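You operate a simulated robot arm through the tools that you are given. There is no shell and no other tool.

You run a simulated robot arm. Do the job below in one go: nothing can be reset, and whatever is moved stays where it is left.

TASK
Screw the red handle onto the scrub brush in the vice.
Fine: handle from the rack; the vice holds the brush as the handle goes home, and is opened after.

Only the result counts: the job must be done as asked and must still hold three seconds after the hand-in. Knocking over, shifting, dropping, spilling or breaking anything else fails it.

THE ROBOT
A 7-joint arm with a two-finger parallel gripper, fixed in place. Base frame: the origin is at the foot of the arm, x ahead of it, y to its left, z up; the work surface is at about z = 0.86. Readings come in m, degrees, newtons and seconds.
With the tool pointing down near the work surface it reaches from about 0.24 to 0.68 m from the base axis. Its first joint turns from -66.0 to 66.0 degrees. Payload 2.4 kg.
Tool frame: the origin (TCP) lies between the finger pads and is the grasp point; the fingertips stand 0.03 m ahead of it; z points along the fingers, y is the line along which they close. Largest opening 0.094 m; finger width 0.028, thickness 0.01; the body of the gripper, 0.05 by 0.096 m, starts 0.055 m behind the TCP.
Orientation is told as [roll, pitch, yaw] about the base's x, y, z axes, in that order, counted from this pose: with the fingers straight down and closing along the base's y, the tool's x points along the base's -x, its y along +y and its z along -z.

THE INTERFACE
- The arm moves only by the tool drive_tool. Its argument "increments" is a list that holds one entry, the list of rows, each a list of 7 numbers: the opening in per cent of the stroke, from 0 (shut) to 100 (fully open), then the shift along the base's x, y, z in units of 30 mm (1.0 is 30 mm), then the turn, a rotation vector about the base's x, y, z in units of 6 degrees (1.0 is 6 degrees). In form: [[[claw, tx, ty, tz, rx, ry, rz], ...]]. A call has 1 to 20 rows; each row shifts and turns the commanded pose from where the row before left it. A call with a number of a shift or a turn outside -1 to 1 is refused whole. Each row takes 0.2 s and may step no farther than 0.05 m and 8.6 degrees from the row before; otherwise, or with a gripper value out of range, the whole call is refused. Where a pose cannot be reached the arm comes as near as it can. A force on the tool above 90 N (or 10 N above the force at the start of the call, whichever is more), or a blocked arm, ends the call early, and 0.2 s more pass. The fingers move at their own pace (about 0.153 m/s each) and stop on an object; they squeeze with about 21 N. The grip force told is the motor's: it shows also when the fingers shut on nothing. Time passes only in rows, and 0.2 s behind the last, so rows that do not move let the fingers close. The reply holds the time, the measured pose of the TCP, the force on the tool along the base axes, the opening and the grip force, in the units named above and with some noise, with the torque about the TCP (base axes, N m) and any sound that the robot's microphone picked up.
- Cameras (640 x 400 px; columns grow to the right, rows downward): "scene" is fixed at [0.0378, 0.4731, 1.4484]; the picture's right is [-0.75, -0.66, 0.00], its down [-0.34, 0.39, -0.85] and it looks along [0.56, -0.64, -0.52] (base axes); focal length 334 px, centre (320, 200). "wrist" rides on the gripper at [0.076, 0.014, -0.103] in the tool frame; the picture's right is [-0.18, 0.98, 0.00], its down [-0.75, -0.14, -0.64] and it looks along [-0.63, -0.12, 0.77] (tool axes); focal length 243 px, centre (320, 200). There is no depth. A picture from a camera that has moved, and an enlarged one, comes with that camera's place and axes in the base frame and with its lens.
- snapshot(camera): a new picture of that camera. No time passes.
- close_up(camera, box): a new picture of the part [left, top, right, bottom] of that camera's present view, enlarged. No time passes.
- sign_off(): hands the job in; it is judged then, once.

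Nothing tells you positions but the pictures and the camera data. Unless the task says otherwise, let go and move clear before handing in.

The tools are called after ">>>" as name(argument=value, ...) on one line, values as JSON. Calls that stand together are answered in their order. drive_tool: Moves the arm, as the interface text tells. Its arguments: {"type":"object","properties":{"increments":{"type":"array","items":{"type":"array","items":{"type":"array","items":{"type":"number"}}}}},"required":["increments"]} The other tools are called the same way: snapshot (camera) takes a picture; close_up (camera, box) takes an enlarged picture of a part of a camera's view; sign_off () hands the job in.

At the start:

```text
time: 0.0
position: [0.3586, -0.0571, 1.2809]
tcp_rot: [0.0, -0.1, 0.0]
wrist_force: [-0.9, 0.4, 0.3]
moment: [0.0, -0.01, 0.0]
grip_width: 0.0939
gripper_force: 0.0
```

scene: 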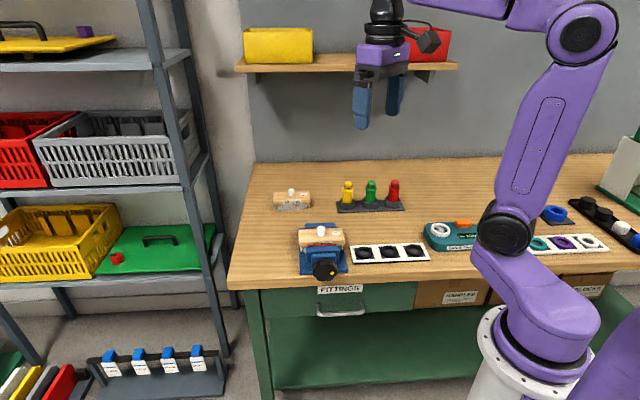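
wrist: 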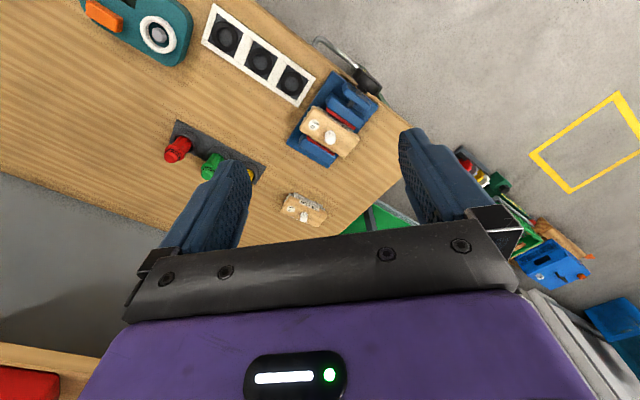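

I see a bench with a vice holding a wooden brush, a rack with yellow, green and red handles, and a second brush behind. I'll take enlarged views before moving.

>>> close_up(camera="scene", box=[260, 160, 440, 290])

>>> close_up(camera="wrist", box=[140, 40, 400, 240])

>>> close_up(camera="scene", box=[280, 210, 370, 290])

>>> close_up(camera="scene", box=[325, 165, 415, 225])

```text
3.08 times, centred on (350, 225) of scene
camera zoom: at [0.0378, 0.4731, 1.4484], right [-0.75, -0.66, 0.0], down [-0.34, 0.39, -0.85], along [0.56, -0.64, -0.52], focal length 1028 px, centre (228, 123)
```

zoom: 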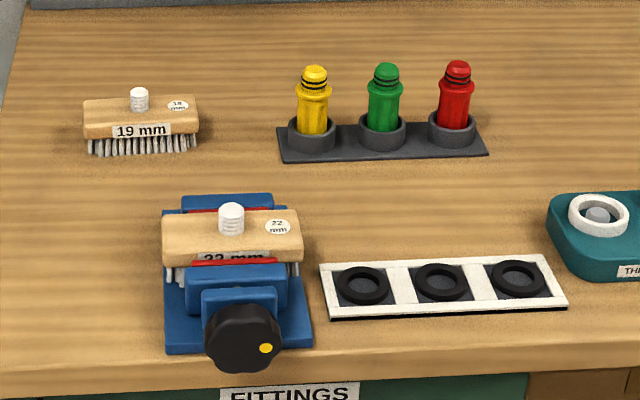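

```text
2.00 times, centred on (270, 140) of wrist
camera zoom: at [0.2821, -0.0434, 1.3828], right [0.18, 0.98, 0.0], down [0.75, -0.14, 0.64], along [0.63, -0.12, -0.77], focal length 485 px, centre (420, 320)
```

zoom: 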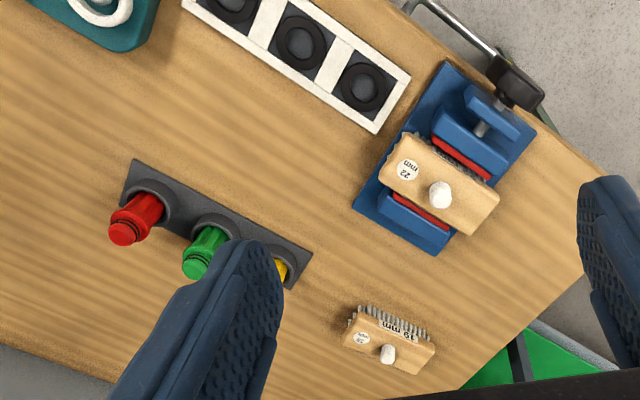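

```text
5.00 times, centred on (325, 250) of scene
camera zoom: at [0.0378, 0.4731, 1.4484], right [-0.75, -0.66, 0.0], down [-0.34, 0.39, -0.85], along [0.56, -0.64, -0.52], focal length 1670 px, centre (295, -50)
```

zoom: 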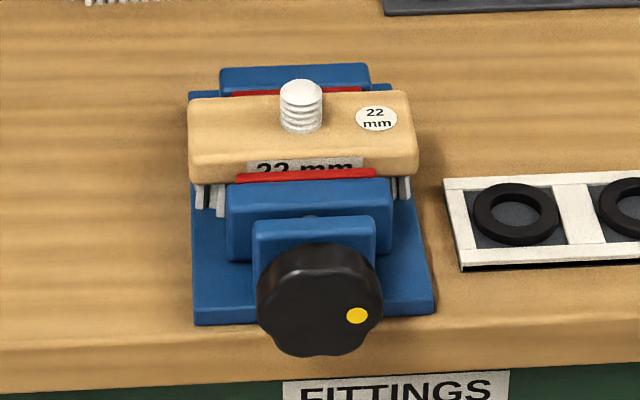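

```text
6.67 times, centred on (370, 195) of scene
camera zoom: at [0.0378, 0.4731, 1.4484], right [-0.75, -0.66, 0.0], down [-0.34, 0.39, -0.85], along [0.56, -0.64, -0.52], focal length 2227 px, centre (-13, 233)
```

zoom: 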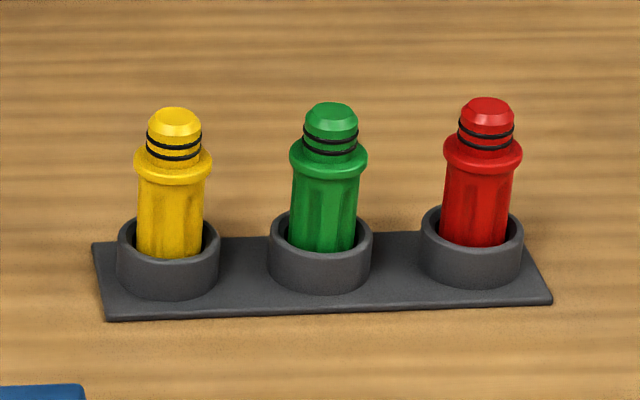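

The vice (stud near x≈0.50, y≈-0.06) holds the 22 mm brush, and the red handle stands at about (0.47, -0.38) with its top near z≈0.955. I'll move above the red handle, turned to match the rack, for a closer look.

>>> drive_tool(increments=[[[100, 0.31, -0.889, -0.556, 0, 0, -0.625], [100, 0.31, -0.889, -0.556, 0, 0, -0.625], [100, 0.31, -0.889, -0.556, 0, 0, -0.625], [100, 0.31, -0.889, -0.556, 0, 0, -0.625], [100, 0.31, -0.889, -0.556, 0, 0, -0.625], [100, 0.31, -0.889, -0.556, 0, 0, -0.625], [100, 0.31, -0.889, -0.556, 0, 0, -0.625], [100, 0.31, -0.889, -0.556, 0, 0, -0.625], [100, 0.31, -0.889, -0.556, 0, 0, -0.625], [60, 0.31, -0.889, -0.556, 0, 0, -0.625], [60, 0.31, -0.889, -0.556, 0, 0, -0.625], [60, 0.31, -0.889, -0.556, 0, 0, -0.625]]])

>>> snapshot(camera="wrist")

>>> snapshot(camera="scene")

```text
time: 2.6
position: [0.4723, -0.3789, 1.0776]
tcp_rot: [0.0, -0.1, -45.0]
wrist_force: [0.0, 0.6, 0.0]
moment: [-0.03, -0.02, -0.03]
grip_width: 0.0564
gripper_force: 0.0
```

```text
taken
camera wrist: at [0.4273, -0.315, 1.1814], right [0.83, 0.56, 0.0], down [0.43, -0.63, 0.64], along [0.36, -0.53, -0.77], focal length 243 px, centre (320, 200)
```

wrist: 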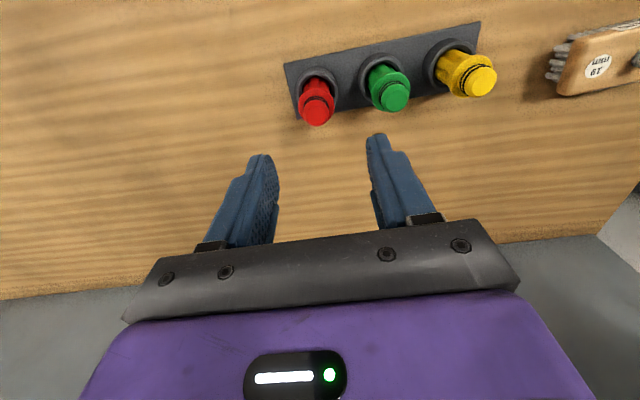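

```text
taken
```

scene: 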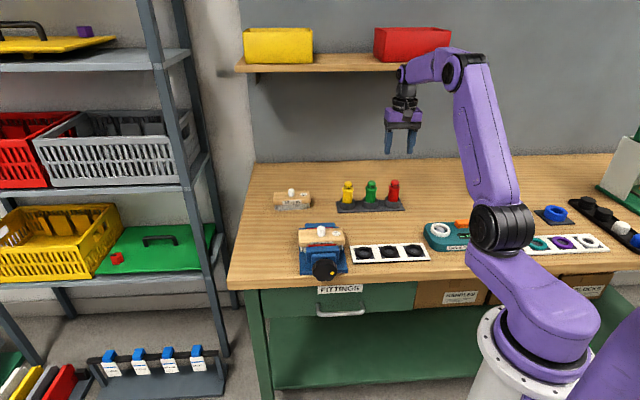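

The arm is above the rack; I'll zoom in with the wrist camera to triangulate the red handle.

>>> close_up(camera="wrist", box=[270, 20, 510, 170])

```text
2.67 times, centred on (390, 95) of wrist
camera zoom: at [0.4273, -0.315, 1.1814], right [0.83, 0.56, 0.0], down [0.43, -0.63, 0.64], along [0.36, -0.53, -0.77], focal length 647 px, centre (133, 480)
```

zoom: 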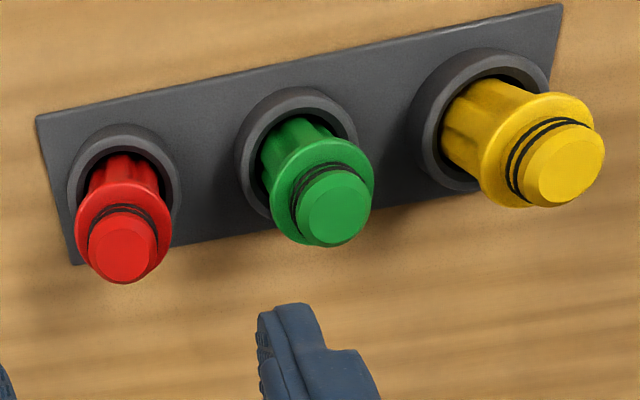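

Red's axis comes out near (0.472, -0.386). I'll descend partway and check the alignment.

>>> drive_tool(increments=[[[60, 0, -0.08, -0.65, 0, 0, 0], [60, 0, -0.08, -0.65, 0, 0, 0], [60, 0, -0.08, -0.65, 0, 0, 0], [60, 0, 0, -0.65, 0, 0, 0]]])

>>> snapshot(camera="wrist")

>>> close_up(camera="scene", box=[340, 130, 460, 220])

```text
time: 3.6
position: [0.4697, -0.3835, 1.0016]
tcp_rot: [0.0, 0.1, -45.1]
wrist_force: [0.2, 1.0, -0.5]
moment: [-0.02, 0.0, 0.0]
grip_width: 0.0564
gripper_force: 0.1
```

```text
taken
camera wrist: at [0.425, -0.3203, 1.1043], right [0.82, 0.57, 0.0], down [0.43, -0.63, 0.64], along [0.36, -0.53, -0.77], focal length 243 px, centre (320, 200)
```

wrist: 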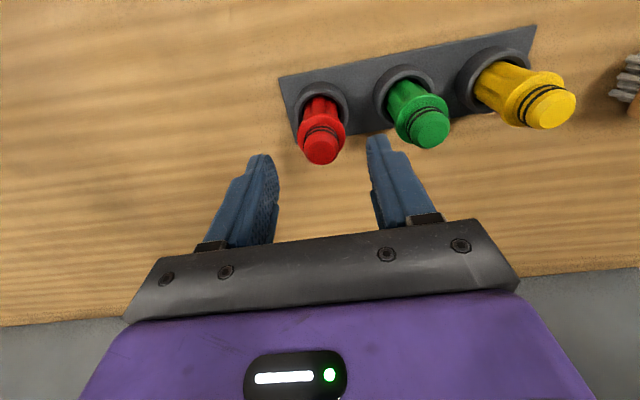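

```text
4.44 times, centred on (400, 175) of scene
camera zoom: at [0.0378, 0.4731, 1.4484], right [-0.75, -0.66, 0.0], down [-0.34, 0.39, -0.85], along [0.56, -0.64, -0.52], focal length 1485 px, centre (-36, 311)
```

zoom: 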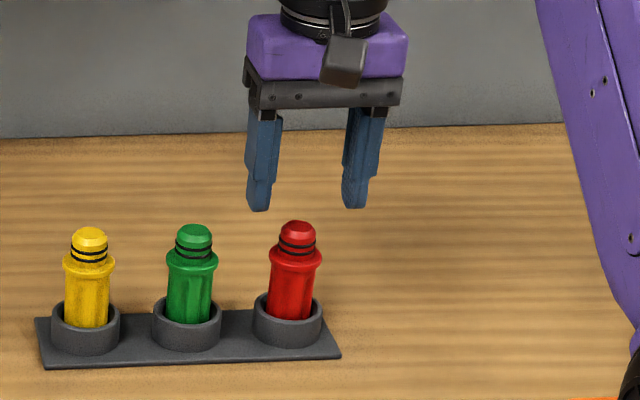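

Laterally centred on red; I'll zoom for the fore-aft check.

>>> close_up(camera="wrist", box=[270, 70, 390, 190])

```text
3.33 times, centred on (330, 130) of wrist
camera zoom: at [0.425, -0.3203, 1.1043], right [0.82, 0.57, 0.0], down [0.43, -0.63, 0.64], along [0.36, -0.53, -0.77], focal length 809 px, centre (287, 433)
```

zoom: 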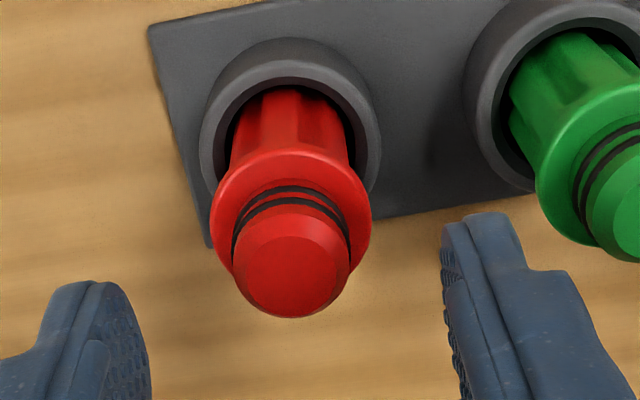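

Alignment is within about 1–2 mm, so I'll lower around the red handle with the tips staying above the cup rim, then close.

>>> drive_tool(increments=[[[60, 0.03, -0.04, -0.5, 0, 0, 0], [60, 0, 0, -0.5, 0, 0, 0], [60, 0, 0, -0.5, 0, 0, 0], [60, 0, 0, -0.5, 0, 0, 0], [60, 0, 0, -0.5, 0, 0, 0]]])

>>> close_up(camera="scene", box=[340, 150, 460, 225])

>>> snapshot(camera="wrist")

```text
time: 4.8
position: [0.4712, -0.387, 0.9269]
tcp_rot: [0.0, 0.0, -44.9]
wrist_force: [-0.1, -0.5, 0.3]
moment: [0.0, -0.02, 0.0]
grip_width: 0.0564
gripper_force: 0.2
```

```text
5.33 times, centred on (400, 188) of scene
camera zoom: at [0.0378, 0.4731, 1.4484], right [-0.75, -0.66, 0.0], down [-0.34, 0.39, -0.85], along [0.56, -0.64, -0.52], focal length 1782 px, centre (-107, 267)
```

zoom: 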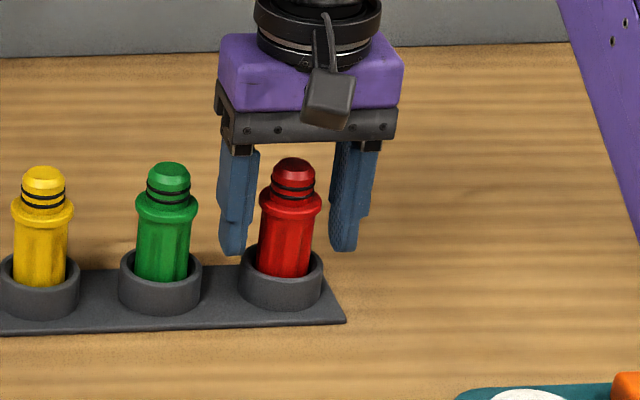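

```text
taken
camera wrist: at [0.4273, -0.323, 1.029], right [0.83, 0.56, 0.0], down [0.43, -0.63, 0.64], along [0.36, -0.53, -0.77], focal length 243 px, centre (320, 200)
```

wrist: 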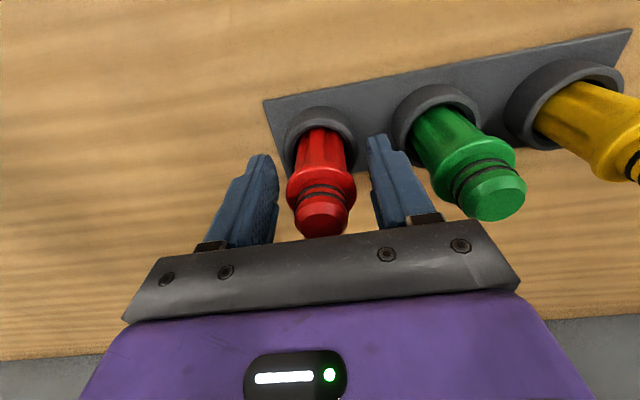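

Fingers straddle red with the collar at about pad height. Closing now.

>>> drive_tool(increments=[[[0, 0, 0, 0, 0, 0, 0], [0, 0, 0, 0, 0, 0, 0], [0, 0, 0, 0, 0, 0, 0]]])

>>> snapshot(camera="wrist")

>>> close_up(camera="scene", box=[340, 150, 460, 225])

```text
time: 5.6
position: [0.4709, -0.3874, 0.9266]
tcp_rot: [0.0, 0.0, -45.1]
wrist_force: [-0.2, 0.5, -0.3]
moment: [-0.01, 0.0, 0.01]
grip_width: 0.0365
gripper_force: 20.7
```

```text
taken
camera wrist: at [0.4274, -0.323, 1.0292], right [0.83, 0.56, 0.0], down [0.43, -0.63, 0.64], along [0.36, -0.53, -0.77], focal length 243 px, centre (320, 200)
```

wrist: 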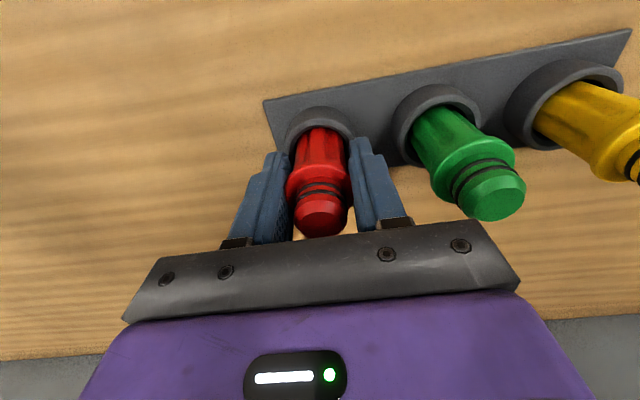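

```text
5.33 times, centred on (400, 188) of scene
camera zoom: at [0.0378, 0.4731, 1.4484], right [-0.75, -0.66, 0.0], down [-0.34, 0.39, -0.85], along [0.56, -0.64, -0.52], focal length 1782 px, centre (-107, 267)
```

zoom: 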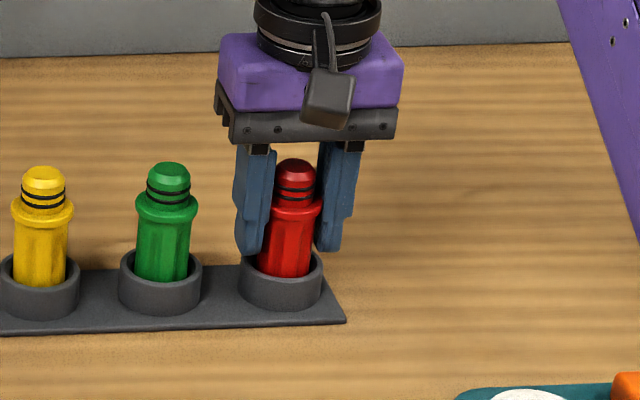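

Gripped at 36.5 mm. Lifting straight up.

>>> drive_tool(increments=[[[0, 0, 0, 0.3, 0, 0, 0], [0, 0, 0, 0.5, 0, 0, 0], [0, 0, 0, 0.7, 0, 0, 0], [0, 0, 0, 0.7, 0, 0, 0], [0, 0, 0, 0.7, 0, 0, 0], [0, 0, 0, 0.7, 0, 0, 0], [0, 0, 0, 0.7, 0, 0, 0], [0, 0, 0, 0.7, 0, 0, 0], [0, 0, 0, 0.7, 0, 0, 0]]])

>>> snapshot(camera="wrist")

>>> close_up(camera="scene", box=[340, 80, 460, 215])

```text
time: 7.6
position: [0.4721, -0.3874, 1.097]
tcp_rot: [-0.1, 0.0, -45.0]
wrist_force: [-0.4, -0.4, -1.1]
moment: [0.02, -0.01, -0.03]
grip_width: 0.0366
gripper_force: 21.1
```

```text
taken
camera wrist: at [0.4265, -0.3226, 1.1997], right [0.82, 0.57, 0.0], down [0.43, -0.63, 0.64], along [0.36, -0.53, -0.77], focal length 243 px, centre (320, 200)
```

wrist: 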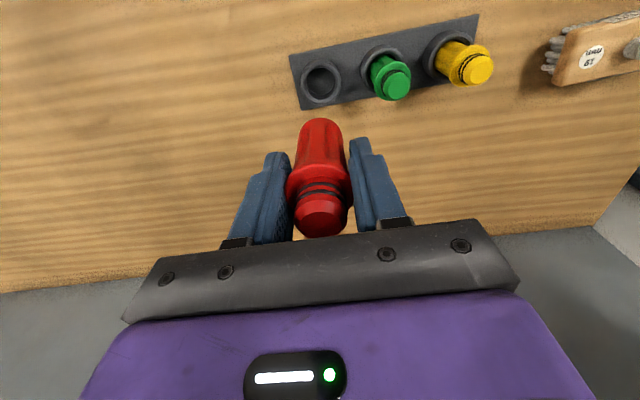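

```text
2.96 times, centred on (400, 148) of scene
camera zoom: at [0.0378, 0.4731, 1.4484], right [-0.75, -0.66, 0.0], down [-0.34, 0.39, -0.85], along [0.56, -0.64, -0.52], focal length 990 px, centre (83, 356)
```

zoom: 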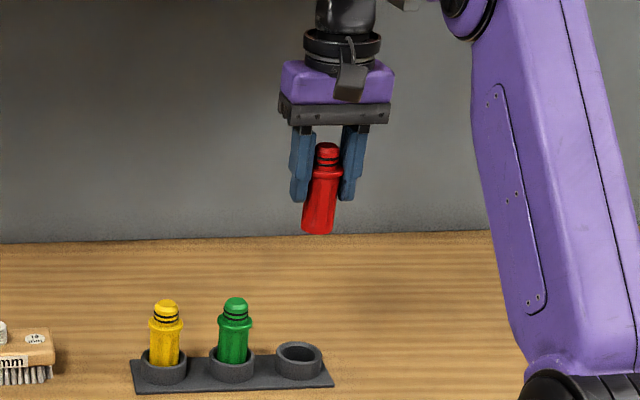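

The handle is held straight, with its bottom about 60 mm below the TCP. Next I carry it over the brush stud while turning the wrist positive, to leave room for clockwise screwing.

>>> drive_tool(increments=[[[0, 0.047, 0.545, -0.045, 0, 0, 1], [0, 0.047, 0.545, -0.045, 0, 0, 1], [0, 0.047, 0.545, -0.045, 0, 0, 1], [0, 0.047, 0.545, -0.045, 0, 0, 1], [0, 0.047, 0.545, -0.045, 0, 0, 1], [0, 0.047, 0.545, -0.045, 0, 0, 1], [0, 0.047, 0.545, -0.045, 0, 0, 1], [0, 0.047, 0.545, -0.045, 0, 0, 1], [0, 0.047, 0.545, -0.045, 0, 0, 1], [0, 0.047, 0.545, -0.045, 0, 0, 1], [0, 0.047, 0.545, -0.045, 0, 0, 1], [0, 0.047, 0.545, -0.045, 0, 0, 1], [0, 0.047, 0.545, -0.045, 0, 0, 1], [0, 0.047, 0.545, -0.045, 0, 0, 1], [0, 0.047, 0.545, -0.045, 0, 0, 1], [0, 0.047, 0.545, -0.045, 0, 0, 1], [0, 0.047, 0.545, -0.045, 0, 0, 1], [0, 0.047, 0.545, -0.045, 0, 0, 1], [0, 0.047, 0.545, -0.045, 0, 0, 1], [0, 0.047, 0.545, -0.045, 0, 0, 1]]])

>>> snapshot(camera="wrist")

>>> close_up(camera="scene", box=[250, 130, 410, 290])

```text
time: 11.8
position: [0.4991, -0.0587, 1.0725]
tcp_rot: [0.0, 0.0, 75.0]
wrist_force: [-0.3, 0.2, -1.1]
moment: [0.0, 0.01, 0.0]
grip_width: 0.0367
gripper_force: 20.8
```

```text
taken
camera wrist: at [0.4656, -0.1284, 1.1742], right [-0.9, 0.43, 0.0], down [0.33, 0.69, 0.64], along [0.28, 0.58, -0.77], focal length 243 px, centre (320, 200)
```

wrist: 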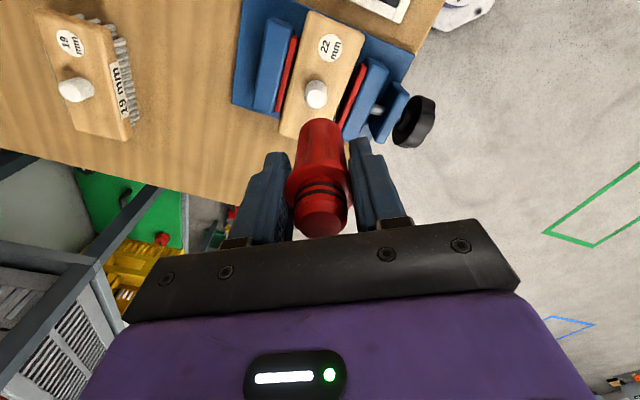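

```text
2.50 times, centred on (330, 210) of scene
camera zoom: at [0.0378, 0.4731, 1.4484], right [-0.75, -0.66, 0.0], down [-0.34, 0.39, -0.85], along [0.56, -0.64, -0.52], focal length 835 px, centre (295, 175)
```

zoom: 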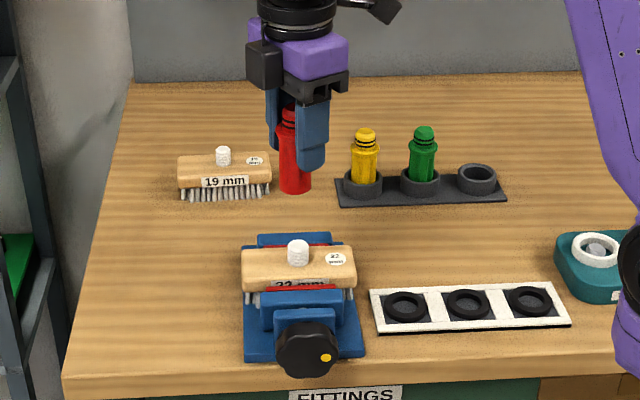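

The stud shows just below the handle in the wrist view. I'll zoom in on the vice jaws and stud.

>>> close_up(camera="wrist", box=[220, 0, 450, 150])

>>> close_up(camera="scene", box=[285, 215, 365, 285])

```text
2.67 times, centred on (335, 75) of wrist
camera zoom: at [0.4656, -0.1284, 1.1742], right [-0.9, 0.43, 0.0], down [0.33, 0.69, 0.64], along [0.28, 0.58, -0.77], focal length 647 px, centre (280, 533)
```

zoom: 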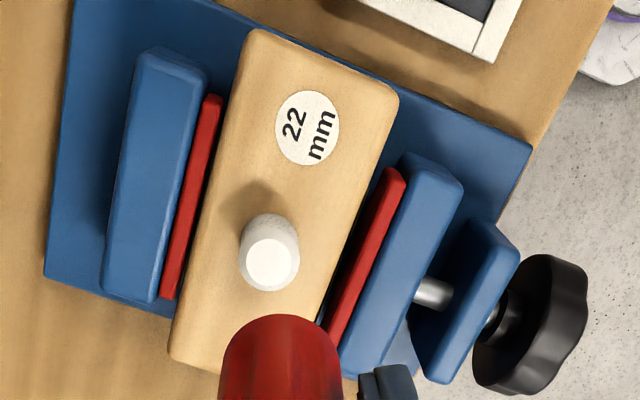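

```text
5.71 times, centred on (325, 250) of scene
camera zoom: at [0.0378, 0.4731, 1.4484], right [-0.75, -0.66, 0.0], down [-0.34, 0.39, -0.85], along [0.56, -0.64, -0.52], focal length 1909 px, centre (291, -86)
```

zoom: 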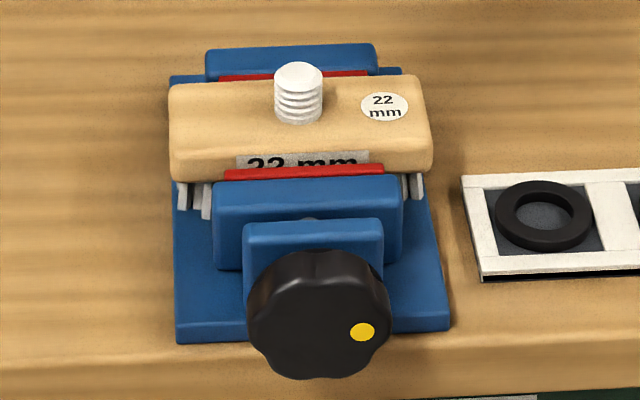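

The stud looks to be at about (0.501, -0.062) with its top near z≈0.933. I'll turn the wrist another 45° and nudge over, so a second bearing pins it down.

>>> drive_tool(increments=[[[0, 0.063, -0.1, 0, 0, 0, 0.9375], [0, 0, 0, 0, 0, 0, 0.9375], [0, 0, 0, 0, 0, 0, 0.9375], [0, 0, 0, 0, 0, 0, 0.9375], [0, 0, 0, 0, 0, 0, 0.9375], [0, 0, 0, 0, 0, 0, 0.9375], [0, 0, 0, 0, 0, 0, 0.9375], [0, 0, 0, 0, 0, 0, 0.9375]]])

>>> close_up(camera="wrist", box=[220, 0, 450, 150])

```text
time: 13.6
position: [0.5006, -0.063, 1.0715]
tcp_rot: [0.0, 0.0, 120.0]
wrist_force: [-0.4, -1.0, -1.8]
moment: [0.01, -0.02, 0.0]
grip_width: 0.0366
gripper_force: 21.1
```

```text
2.67 times, centred on (335, 75) of wrist
camera zoom: at [0.5263, -0.1348, 1.1745], right [-0.94, -0.33, 0.0], down [-0.26, 0.72, 0.64], along [-0.21, 0.61, -0.77], focal length 647 px, centre (280, 533)
```

zoom: 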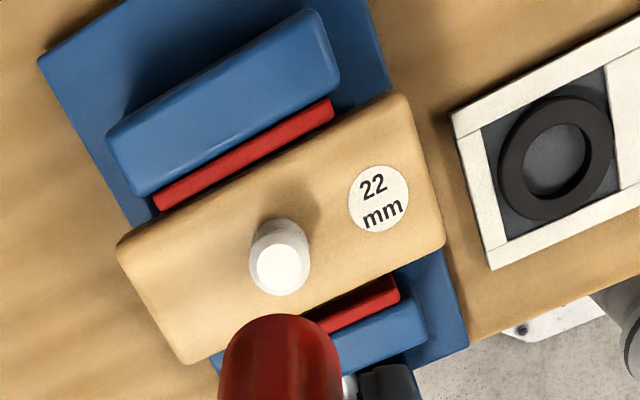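

Both bearings now put the stud right under the handle (top at z≈0.931). Lowering until the handle sits just above the stud.

>>> drive_tool(increments=[[[0, 0, 0, -0.5, 0, 0, 0], [0, 0, 0, -0.5, 0, 0, 0], [0, 0, 0, -0.5, 0, 0, 0], [0, 0, 0, -0.5, 0, 0, 0], [0, 0, 0, -0.3, 0, 0, 0]]])

>>> close_up(camera="wrist", box=[220, 50, 420, 240])

>>> close_up(camera="scene", box=[270, 170, 390, 290])

```text
time: 14.8
position: [0.5009, -0.0615, 1.0028]
tcp_rot: [0.0, 0.0, 120.0]
wrist_force: [-0.4, -0.5, -0.3]
moment: [-0.02, 0.07, 0.01]
grip_width: 0.0366
gripper_force: 21.1
```

```text
2.11 times, centred on (320, 145) of wrist
camera zoom: at [0.5261, -0.1351, 1.1052], right [-0.94, -0.33, 0.0], down [-0.25, 0.72, 0.64], along [-0.21, 0.61, -0.77], focal length 511 px, centre (320, 316)
```

zoom: 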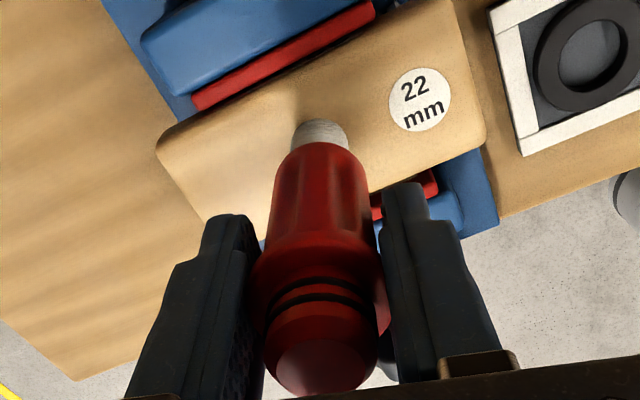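

```text
3.33 times, centred on (330, 230) of scene
camera zoom: at [0.0378, 0.4731, 1.4484], right [-0.75, -0.66, 0.0], down [-0.34, 0.39, -0.85], along [0.56, -0.64, -0.52], focal length 1114 px, centre (287, 100)
```

zoom: 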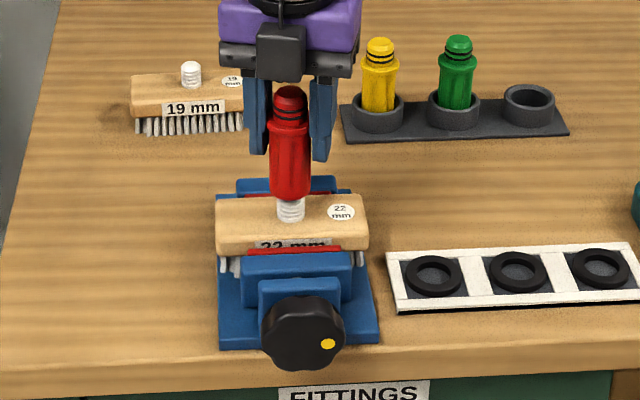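

The handle is right above the stud and lined up in both views. Creeping down to make contact.

>>> drive_tool(increments=[[[0, 0, 0, -0.06, 0, 0, 0], [0, 0, 0, -0.06, 0, 0, 0], [0, 0, 0, -0.06, 0, 0, 0], [0, 0, 0, -0.06, 0, 0, 0], [0, 0, 0, -0.06, 0, 0, 0]]])

```text
time: 16.0
position: [0.5019, -0.0616, 0.9945]
tcp_rot: [-0.2, 0.2, 119.9]
wrist_force: [1.4, -4.4, 8.7]
moment: [-0.36, -0.12, 0.02]
grip_width: 0.0362
gripper_force: 21.3
```

First contact: about 9 N, with a side load that suggests the handle sits a millimetre or so too far in +y. I'll look closely before correcting.

>>> close_up(camera="wrist", box=[270, 60, 370, 140])

>>> close_up(camera="scene", box=[295, 190, 355, 250])

```text
5.00 times, centred on (320, 100) of wrist
camera zoom: at [0.5263, -0.1352, 1.0973], right [-0.94, -0.33, 0.0], down [-0.26, 0.72, 0.64], along [-0.21, 0.61, -0.77], focal length 1213 px, centre (320, 700)
```

zoom: 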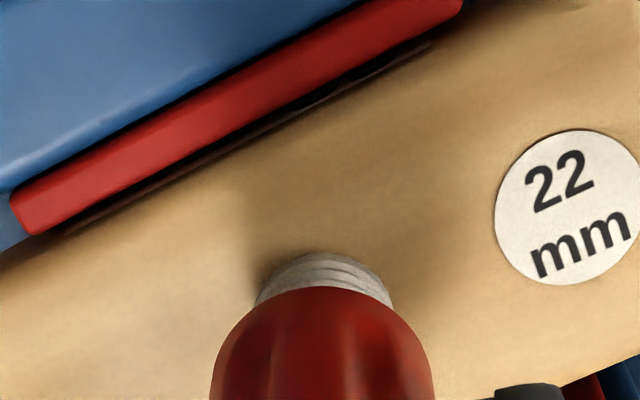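

```text
6.67 times, centred on (325, 220) of scene
camera zoom: at [0.0377, 0.473, 1.4484], right [-0.75, -0.66, 0.0], down [-0.34, 0.39, -0.85], along [0.56, -0.64, -0.52], focal length 2227 px, centre (287, 67)
```

zoom: 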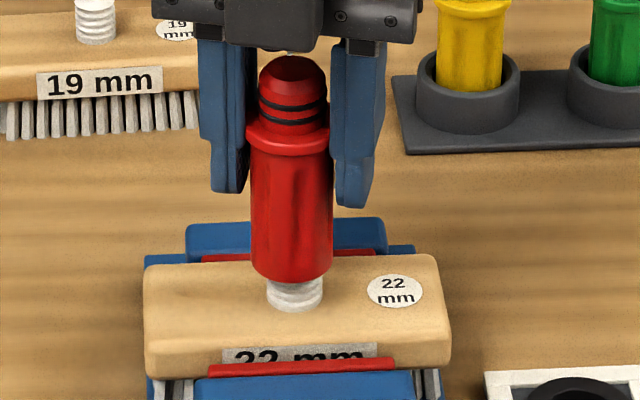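

The stud is about 0.5–0.8 mm toward -y of the handle. I'll shift that way, then start turning clockwise with light down-pressure.

>>> drive_tool(increments=[[[0, 0, -0.027, 0, 0, 0, 0], [0, 0, 0, -0.02, 0, 0, -1], [0, 0, 0, 0, 0, 0, -1], [0, 0, 0, -0.01, 0, 0, -1], [0, 0, 0, 0, 0, 0, -1]]])

```text
time: 17.2
position: [0.5011, -0.0613, 0.9924]
tcp_rot: [0.0, 0.0, 96.0]
wrist_force: [0.9, -0.5, -1.3]
moment: [0.0, -0.01, -0.01]
grip_width: 0.0366
gripper_force: 20.2
```

The side load vanished, so the handle centred itself. Easing further down to find the thread start.

>>> drive_tool(increments=[[[0, 0, 0, -0.03, 0, 0, -0.5], [0, 0, 0, -0.03, 0, 0, -0.5], [0, 0, 0, -0.03, 0, 0, -0.5]]])

>>> close_up(camera="scene", box=[295, 190, 355, 250])

```text
time: 18.0
position: [0.5021, -0.0633, 0.9895]
tcp_rot: [0.0, 0.0, 86.9]
wrist_force: [-0.4, -0.8, -1.2]
moment: [-0.02, -0.02, 0.0]
grip_width: 0.0364
gripper_force: 21.2
```

```text
6.67 times, centred on (325, 220) of scene
camera zoom: at [0.0378, 0.4731, 1.4484], right [-0.75, -0.66, 0.0], down [-0.34, 0.39, -0.85], along [0.56, -0.64, -0.52], focal length 2227 px, centre (287, 67)
```

zoom: 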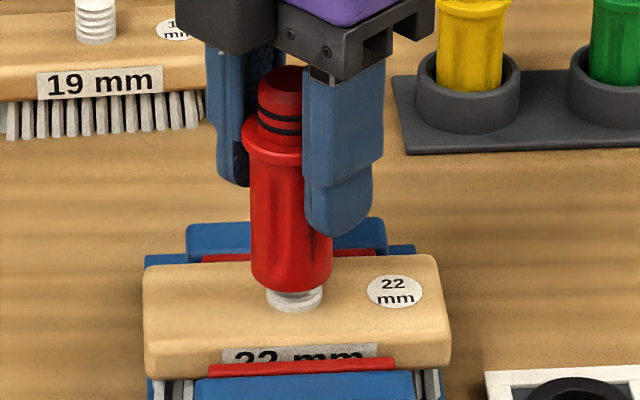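

The handle is dropping over the stud freely. Continuing down slowly until it bears on the thread.

>>> drive_tool(increments=[[[0, 0, 0, -0.03, 0, 0, 0], [0, 0, 0, -0.03, 0, 0, 0], [0, 0, 0, -0.03, 0, 0, 0]]])

```text
time: 18.8
position: [0.5018, -0.0623, 0.9878]
tcp_rot: [0.1, 0.0, 87.0]
wrist_force: [0.3, 0.5, -1.3]
moment: [-0.02, -0.04, 0.01]
grip_width: 0.0363
gripper_force: 20.7
```

>>> drive_tool(increments=[[[0, 0, 0, -0.03, 0, 0, 0], [0, 0, 0, -0.03, 0, 0, 0], [0, 0, 0, -0.03, 0, 0, 0]]])

>>> close_up(camera="scene", box=[295, 190, 355, 250])

```text
time: 19.6
position: [0.5022, -0.0622, 0.9856]
tcp_rot: [-0.1, -0.1, 87.1]
wrist_force: [-1.5, 0.8, 19.7]
moment: [0.04, -0.02, 0.07]
grip_width: 0.0366
gripper_force: 20.7
```

```text
6.67 times, centred on (325, 220) of scene
camera zoom: at [0.0374, 0.4732, 1.4484], right [-0.75, -0.66, 0.0], down [-0.34, 0.39, -0.85], along [0.56, -0.64, -0.52], focal length 2227 px, centre (287, 67)
```

zoom: 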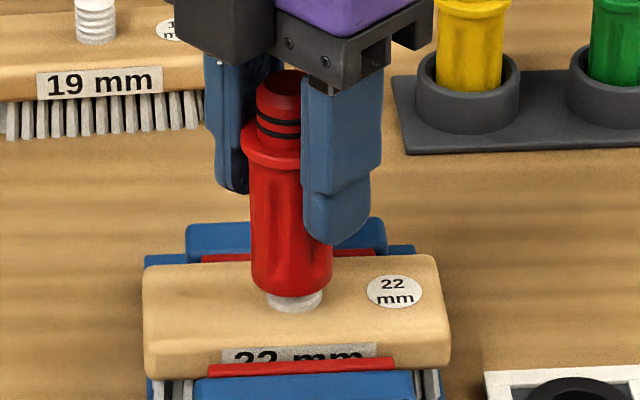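

Now about 20 N of clean axial contact with no side moment, so the thread start is reached. Turning clockwise and watching how the load falls.

>>> drive_tool(increments=[[[0, 0, 0, 0, 0, 0, -1], [0, 0, 0, 0, 0, 0, -1], [0, 0, 0, 0, 0, 0, -1], [0, 0, 0, 0, 0, 0, -1], [0, 0, 0, 0, 0, 0, -1]]])

```text
time: 20.8
position: [0.4996, -0.0619, 0.9837]
tcp_rot: [0.1, 0.2, 56.7]
wrist_force: [0.0, 0.9, -0.9]
moment: [0.11, -0.09, 0.04]
grip_width: 0.0364
gripper_force: 20.3
```

The load relaxed as it turned, so the thread seems to be picking up. Continuing clockwise with a slight downward feed.

>>> drive_tool(increments=[[[0, 0, 0, -0.003, 0, 0, -1], [0, 0, 0, -0.003, 0, 0, -1], [0, 0, 0, -0.003, 0, 0, -1], [0, 0, 0, -0.003, 0, 0, -1], [0, 0, 0, -0.003, 0, 0, -1], [0, 0, 0, -0.003, 0, 0, -1], [0, 0, 0, -0.003, 0, 0, -1], [0, 0, 0, -0.003, 0, 0, -1], [0, 0, 0, -0.003, 0, 0, -1], [0, 0, 0, -0.003, 0, 0, -1]]])

```text
time: 23.0
position: [0.5008, -0.0625, 0.9832]
tcp_rot: [0.0, -0.1, -3.2]
wrist_force: [-3.0, -0.4, -0.5]
moment: [0.04, 0.18, 0.06]
grip_width: 0.0364
gripper_force: 21.3
```

>>> drive_tool(increments=[[[0, 0, 0, -0.004, 0, 0, -1], [0, 0, 0, -0.004, 0, 0, -1], [0, 0, 0, -0.004, 0, 0, -1], [0, 0, 0, -0.004, 0, 0, -1], [0, 0, 0, -0.004, 0, 0, -1], [0, 0, 0, -0.004, 0, 0, -1], [0, 0, 0, -0.004, 0, 0, -1], [0, 0, 0, -0.004, 0, 0, -1], [0, 0, 0, -0.004, 0, 0, -1], [0, 0, 0, -0.004, 0, 0, -1]]])

>>> close_up(camera="scene", box=[295, 190, 355, 250])

>>> snapshot(camera="wrist")

```text
time: 25.2
position: [0.5011, -0.0616, 0.9831]
tcp_rot: [0.0, 0.0, -63.3]
wrist_force: [0.0, 0.7, -3.5]
moment: [-0.01, 0.05, 0.01]
grip_width: 0.0361
gripper_force: 20.9
```

```text
6.67 times, centred on (325, 220) of scene
camera zoom: at [0.0378, 0.4731, 1.4484], right [-0.75, -0.66, 0.0], down [-0.34, 0.39, -0.85], along [0.56, -0.64, -0.52], focal length 2227 px, centre (287, 67)
```

zoom: 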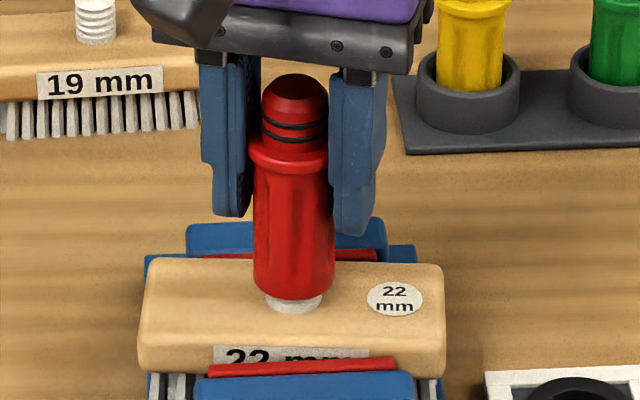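

```text
taken
camera wrist: at [0.479, 0.0122, 1.0854], right [0.96, 0.28, 0.0], down [0.21, -0.74, 0.64], along [0.18, -0.62, -0.77], focal length 243 px, centre (320, 200)
```

wrist: 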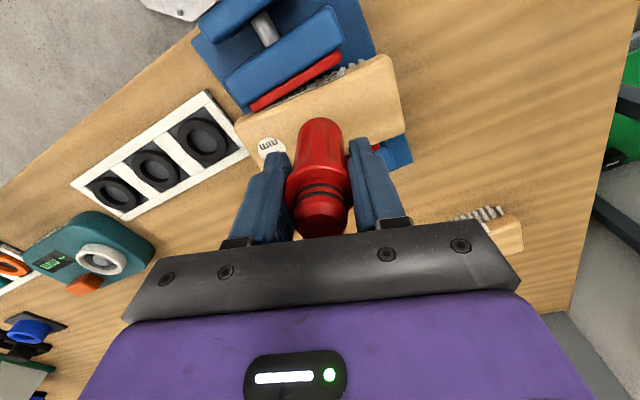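

The brush looks slightly skewed against the jaw in the wrist view. I'll check whether it is turning in the vice.

>>> close_up(camera="wrist", box=[180, 0, 440, 170])

>>> close_up(camera="scene", box=[285, 215, 365, 285])

```text
2.35 times, centred on (310, 85) of wrist
camera zoom: at [0.479, 0.0122, 1.0854], right [0.96, 0.28, 0.0], down [0.21, -0.74, 0.64], along [0.18, -0.62, -0.77], focal length 571 px, centre (344, 471)
```

zoom: 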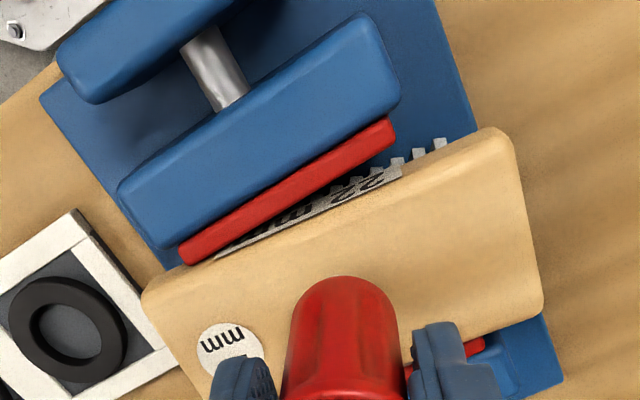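

```text
5.71 times, centred on (325, 250) of scene
camera zoom: at [0.0378, 0.4731, 1.4484], right [-0.75, -0.66, 0.0], down [-0.34, 0.39, -0.85], along [0.56, -0.64, -0.52], focal length 1909 px, centre (291, -86)
```

zoom: 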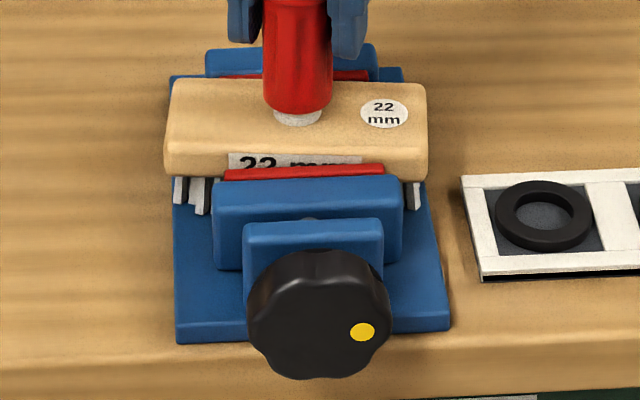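

The vice is actually loose: the brush has twisted several degrees between the jaws. I'll let go of the handle, which stands on the stud, lift clear, and tighten the vice knob before screwing further.

>>> drive_tool(increments=[[[60, 0, 0, 0, 0, 0, 0], [60, 0, 0, 0, 0, 0, 0], [60, 0, 0, 0.3, 0, 0, 0], [60, 0, 0, 0.6, 0, 0, 0], [60, 0, 0, 0.8, 0, 0, 0], [60, 0, 0, 0.8, 0, 0, 0], [60, 0, 0, 0.8, 0, 0, 0]]])

>>> snapshot(camera="wrist")

>>> close_up(camera="scene", box=[270, 170, 380, 285])

```text
time: 26.8
position: [0.5025, -0.0631, 1.0813]
tcp_rot: [-0.1, 0.0, -63.0]
wrist_force: [-0.8, 0.1, -0.3]
moment: [-0.01, 0.01, 0.01]
grip_width: 0.0563
gripper_force: 0.0
```

```text
taken
camera wrist: at [0.4796, 0.0116, 1.1839], right [0.96, 0.28, 0.0], down [0.22, -0.74, 0.64], along [0.18, -0.62, -0.77], focal length 243 px, centre (320, 200)
```

wrist: 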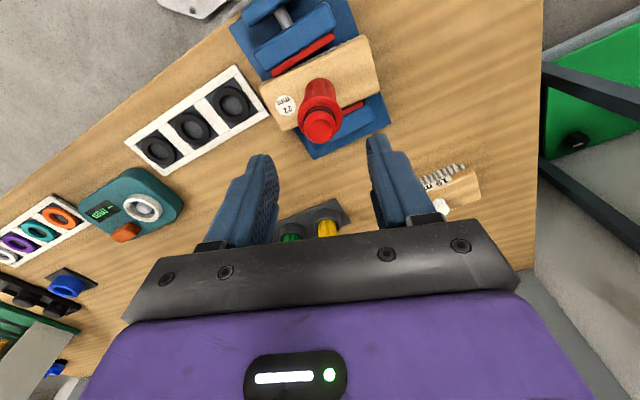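

```text
3.48 times, centred on (325, 228) of scene
camera zoom: at [0.0378, 0.4731, 1.4484], right [-0.75, -0.66, 0.0], down [-0.34, 0.39, -0.85], along [0.56, -0.64, -0.52], focal length 1162 px, centre (303, 104)
```

zoom: 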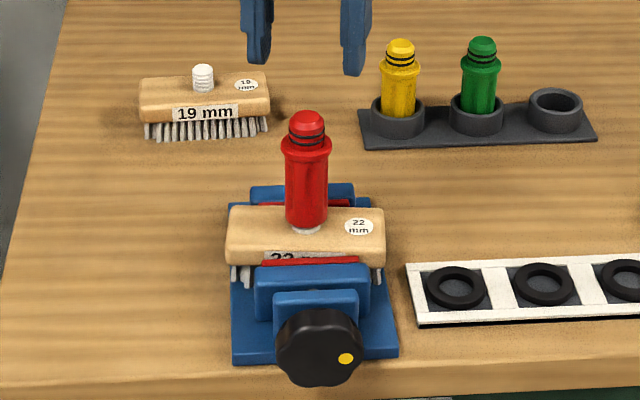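

The handle stands steady on the stud. Moving over to the knob at the front of the vice, keeping high past the handle.

>>> drive_tool(increments=[[[60, -0.514, 0.517, 0, 0, 0, 0.5], [60, -0.514, 0.517, 0, 0, 0, 0.5], [60, -0.514, 0.517, 0, 0, 0, 0.5], [60, -0.514, 0.517, 0, 0, 0, 0.5], [80, -0.514, 0.517, 0, 0, 0, 0.5], [80, -0.514, 0.517, 0, 0, 0, 0.5], [80, 0, 0, 0, 0, 0, 0]]])

>>> snapshot(camera="wrist")

>>> snapshot(camera="scene")

```text
time: 28.4
position: [0.4093, 0.0308, 1.0824]
tcp_rot: [0.0, -0.1, -45.0]
wrist_force: [-0.6, 0.0, 0.0]
moment: [0.01, -0.06, 0.04]
grip_width: 0.0752
gripper_force: 0.1
```

```text
taken
camera wrist: at [0.3643, 0.0956, 1.1845], right [0.82, 0.57, 0.0], down [0.43, -0.63, 0.64], along [0.36, -0.53, -0.77], focal length 243 px, centre (320, 200)
```

wrist: 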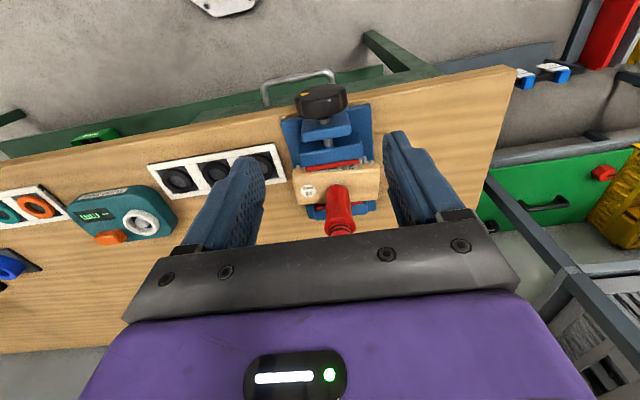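

```text
taken
```

scene: 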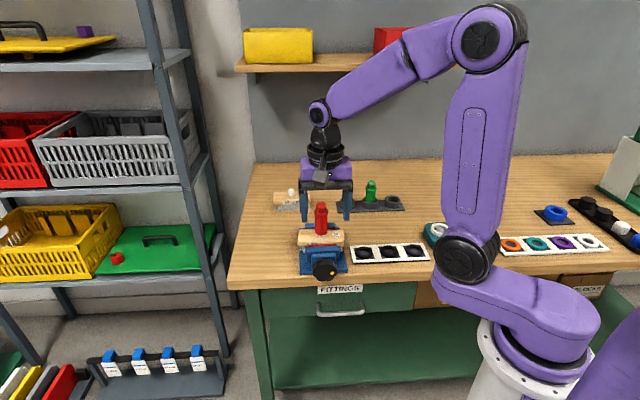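

I can see the knob directly; zooming in for its lobes, dot and thickness.

>>> close_up(camera="wrist", box=[250, 60, 410, 160])

>>> close_up(camera="scene", box=[295, 240, 355, 285])

```text
4.00 times, centred on (330, 110) of wrist
camera zoom: at [0.3643, 0.0956, 1.1845], right [0.82, 0.57, 0.0], down [0.43, -0.63, 0.64], along [0.36, -0.53, -0.77], focal length 970 px, centre (280, 560)
```

zoom: 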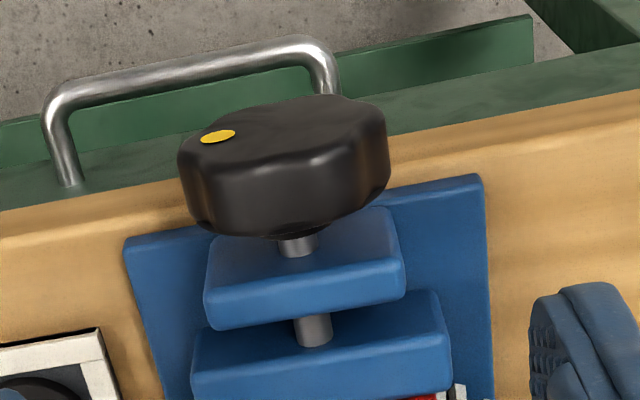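

```text
8.89 times, centred on (325, 262) of scene
camera zoom: at [0.0378, 0.4731, 1.4484], right [-0.75, -0.66, 0.0], down [-0.34, 0.39, -0.85], along [0.56, -0.64, -0.52], focal length 2969 px, centre (276, -356)
```

zoom: 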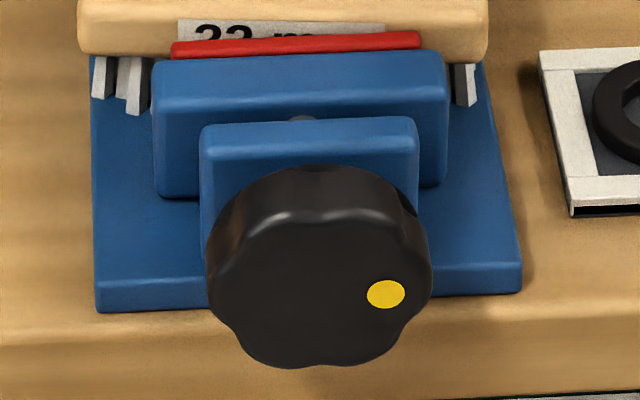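

The knob (radius ~30 mm, axis at z≈0.889) overhangs the table's front edge, so the fingers can straddle its front part. Lining up over it and descending partway.

>>> drive_tool(increments=[[[100, 0.13, -0.14, 0, 0, 0, 0], [100, 0.13, -0.14, 0, 0, 0, 0], [100, 0, 0, -0.6, 0, 0, 0], [100, 0, 0, -0.6, 0, 0, 0], [100, 0, 0, -0.6, 0, 0, 0], [100, 0, 0, -0.6, 0, 0, 0], [100, 0, 0, -0.6, 0, 0, 0]]])

>>> snapshot(camera="wrist")

>>> close_up(camera="scene", box=[270, 195, 380, 295])

```text
time: 30.0
position: [0.4168, 0.0218, 0.9919]
tcp_rot: [-0.1, 0.0, -45.0]
wrist_force: [-0.5, 0.4, -0.4]
moment: [0.02, -0.04, 0.01]
grip_width: 0.094
gripper_force: 0.1
```

```text
taken
camera wrist: at [0.3729, 0.0857, 1.0943], right [0.83, 0.56, 0.0], down [0.43, -0.63, 0.64], along [0.36, -0.53, -0.77], focal length 243 px, centre (320, 200)
```

wrist: 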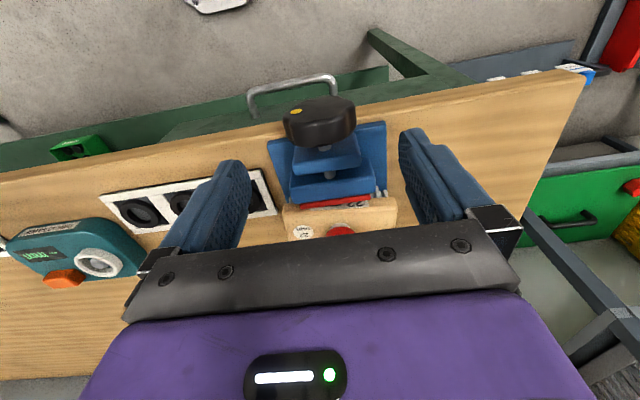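

```text
4.00 times, centred on (325, 245) of scene
camera zoom: at [0.0378, 0.4731, 1.4484], right [-0.75, -0.66, 0.0], down [-0.34, 0.39, -0.85], along [0.56, -0.64, -0.52], focal length 1336 px, centre (300, 20)
```

zoom: 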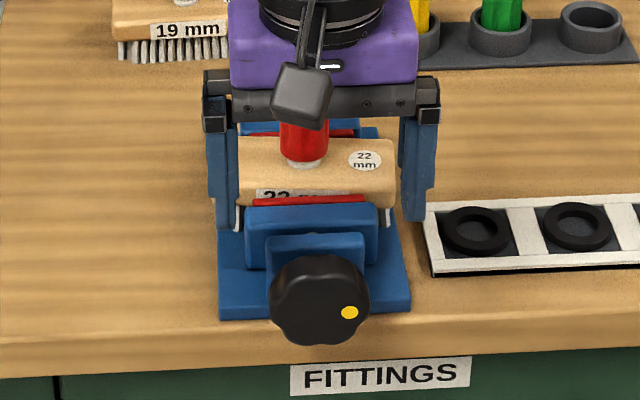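

Knob is centred between the open fingers. Backing off 3 mm toward the front and lowering so the pads reach the knob's axis.

>>> drive_tool(increments=[[[100, -0.06, 0.08, -0.6, 0, 0, 0], [100, 0, 0, -0.6, 0, 0, 0], [100, 0, 0, -0.6, 0, 0, 0], [100, 0, 0, -0.6, 0, 0, 0], [100, 0, 0, -0.6, 0, 0, 0], [100, 0, 0, -0.3, 0, 0, 0]]])

>>> snapshot(camera="wrist")

>>> close_up(camera="scene", box=[270, 195, 380, 295])

```text
time: 31.4
position: [0.4159, 0.0239, 0.8924]
tcp_rot: [0.0, 0.0, -45.1]
wrist_force: [0.6, -0.3, 0.4]
moment: [0.01, 0.02, -0.02]
grip_width: 0.0939
gripper_force: 0.0
```

```text
taken
camera wrist: at [0.3707, 0.0877, 0.9953], right [0.83, 0.56, 0.0], down [0.43, -0.63, 0.64], along [0.36, -0.53, -0.77], focal length 243 px, centre (320, 200)
```

wrist: 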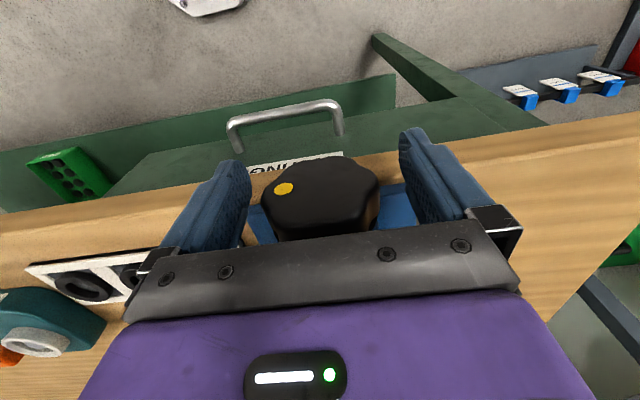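

```text
4.00 times, centred on (325, 245) of scene
camera zoom: at [0.0378, 0.4731, 1.4484], right [-0.75, -0.66, 0.0], down [-0.34, 0.39, -0.85], along [0.56, -0.64, -0.52], focal length 1336 px, centre (300, 20)
```

zoom: 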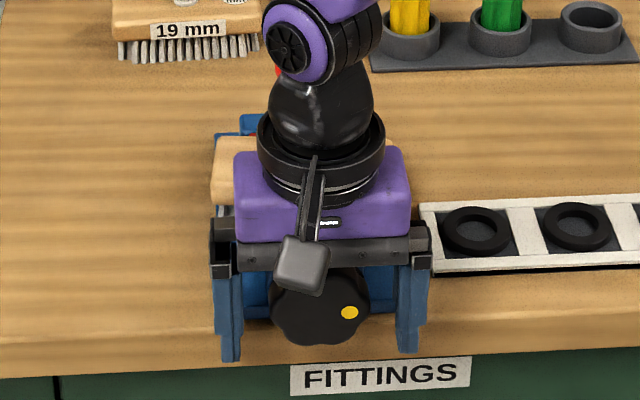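

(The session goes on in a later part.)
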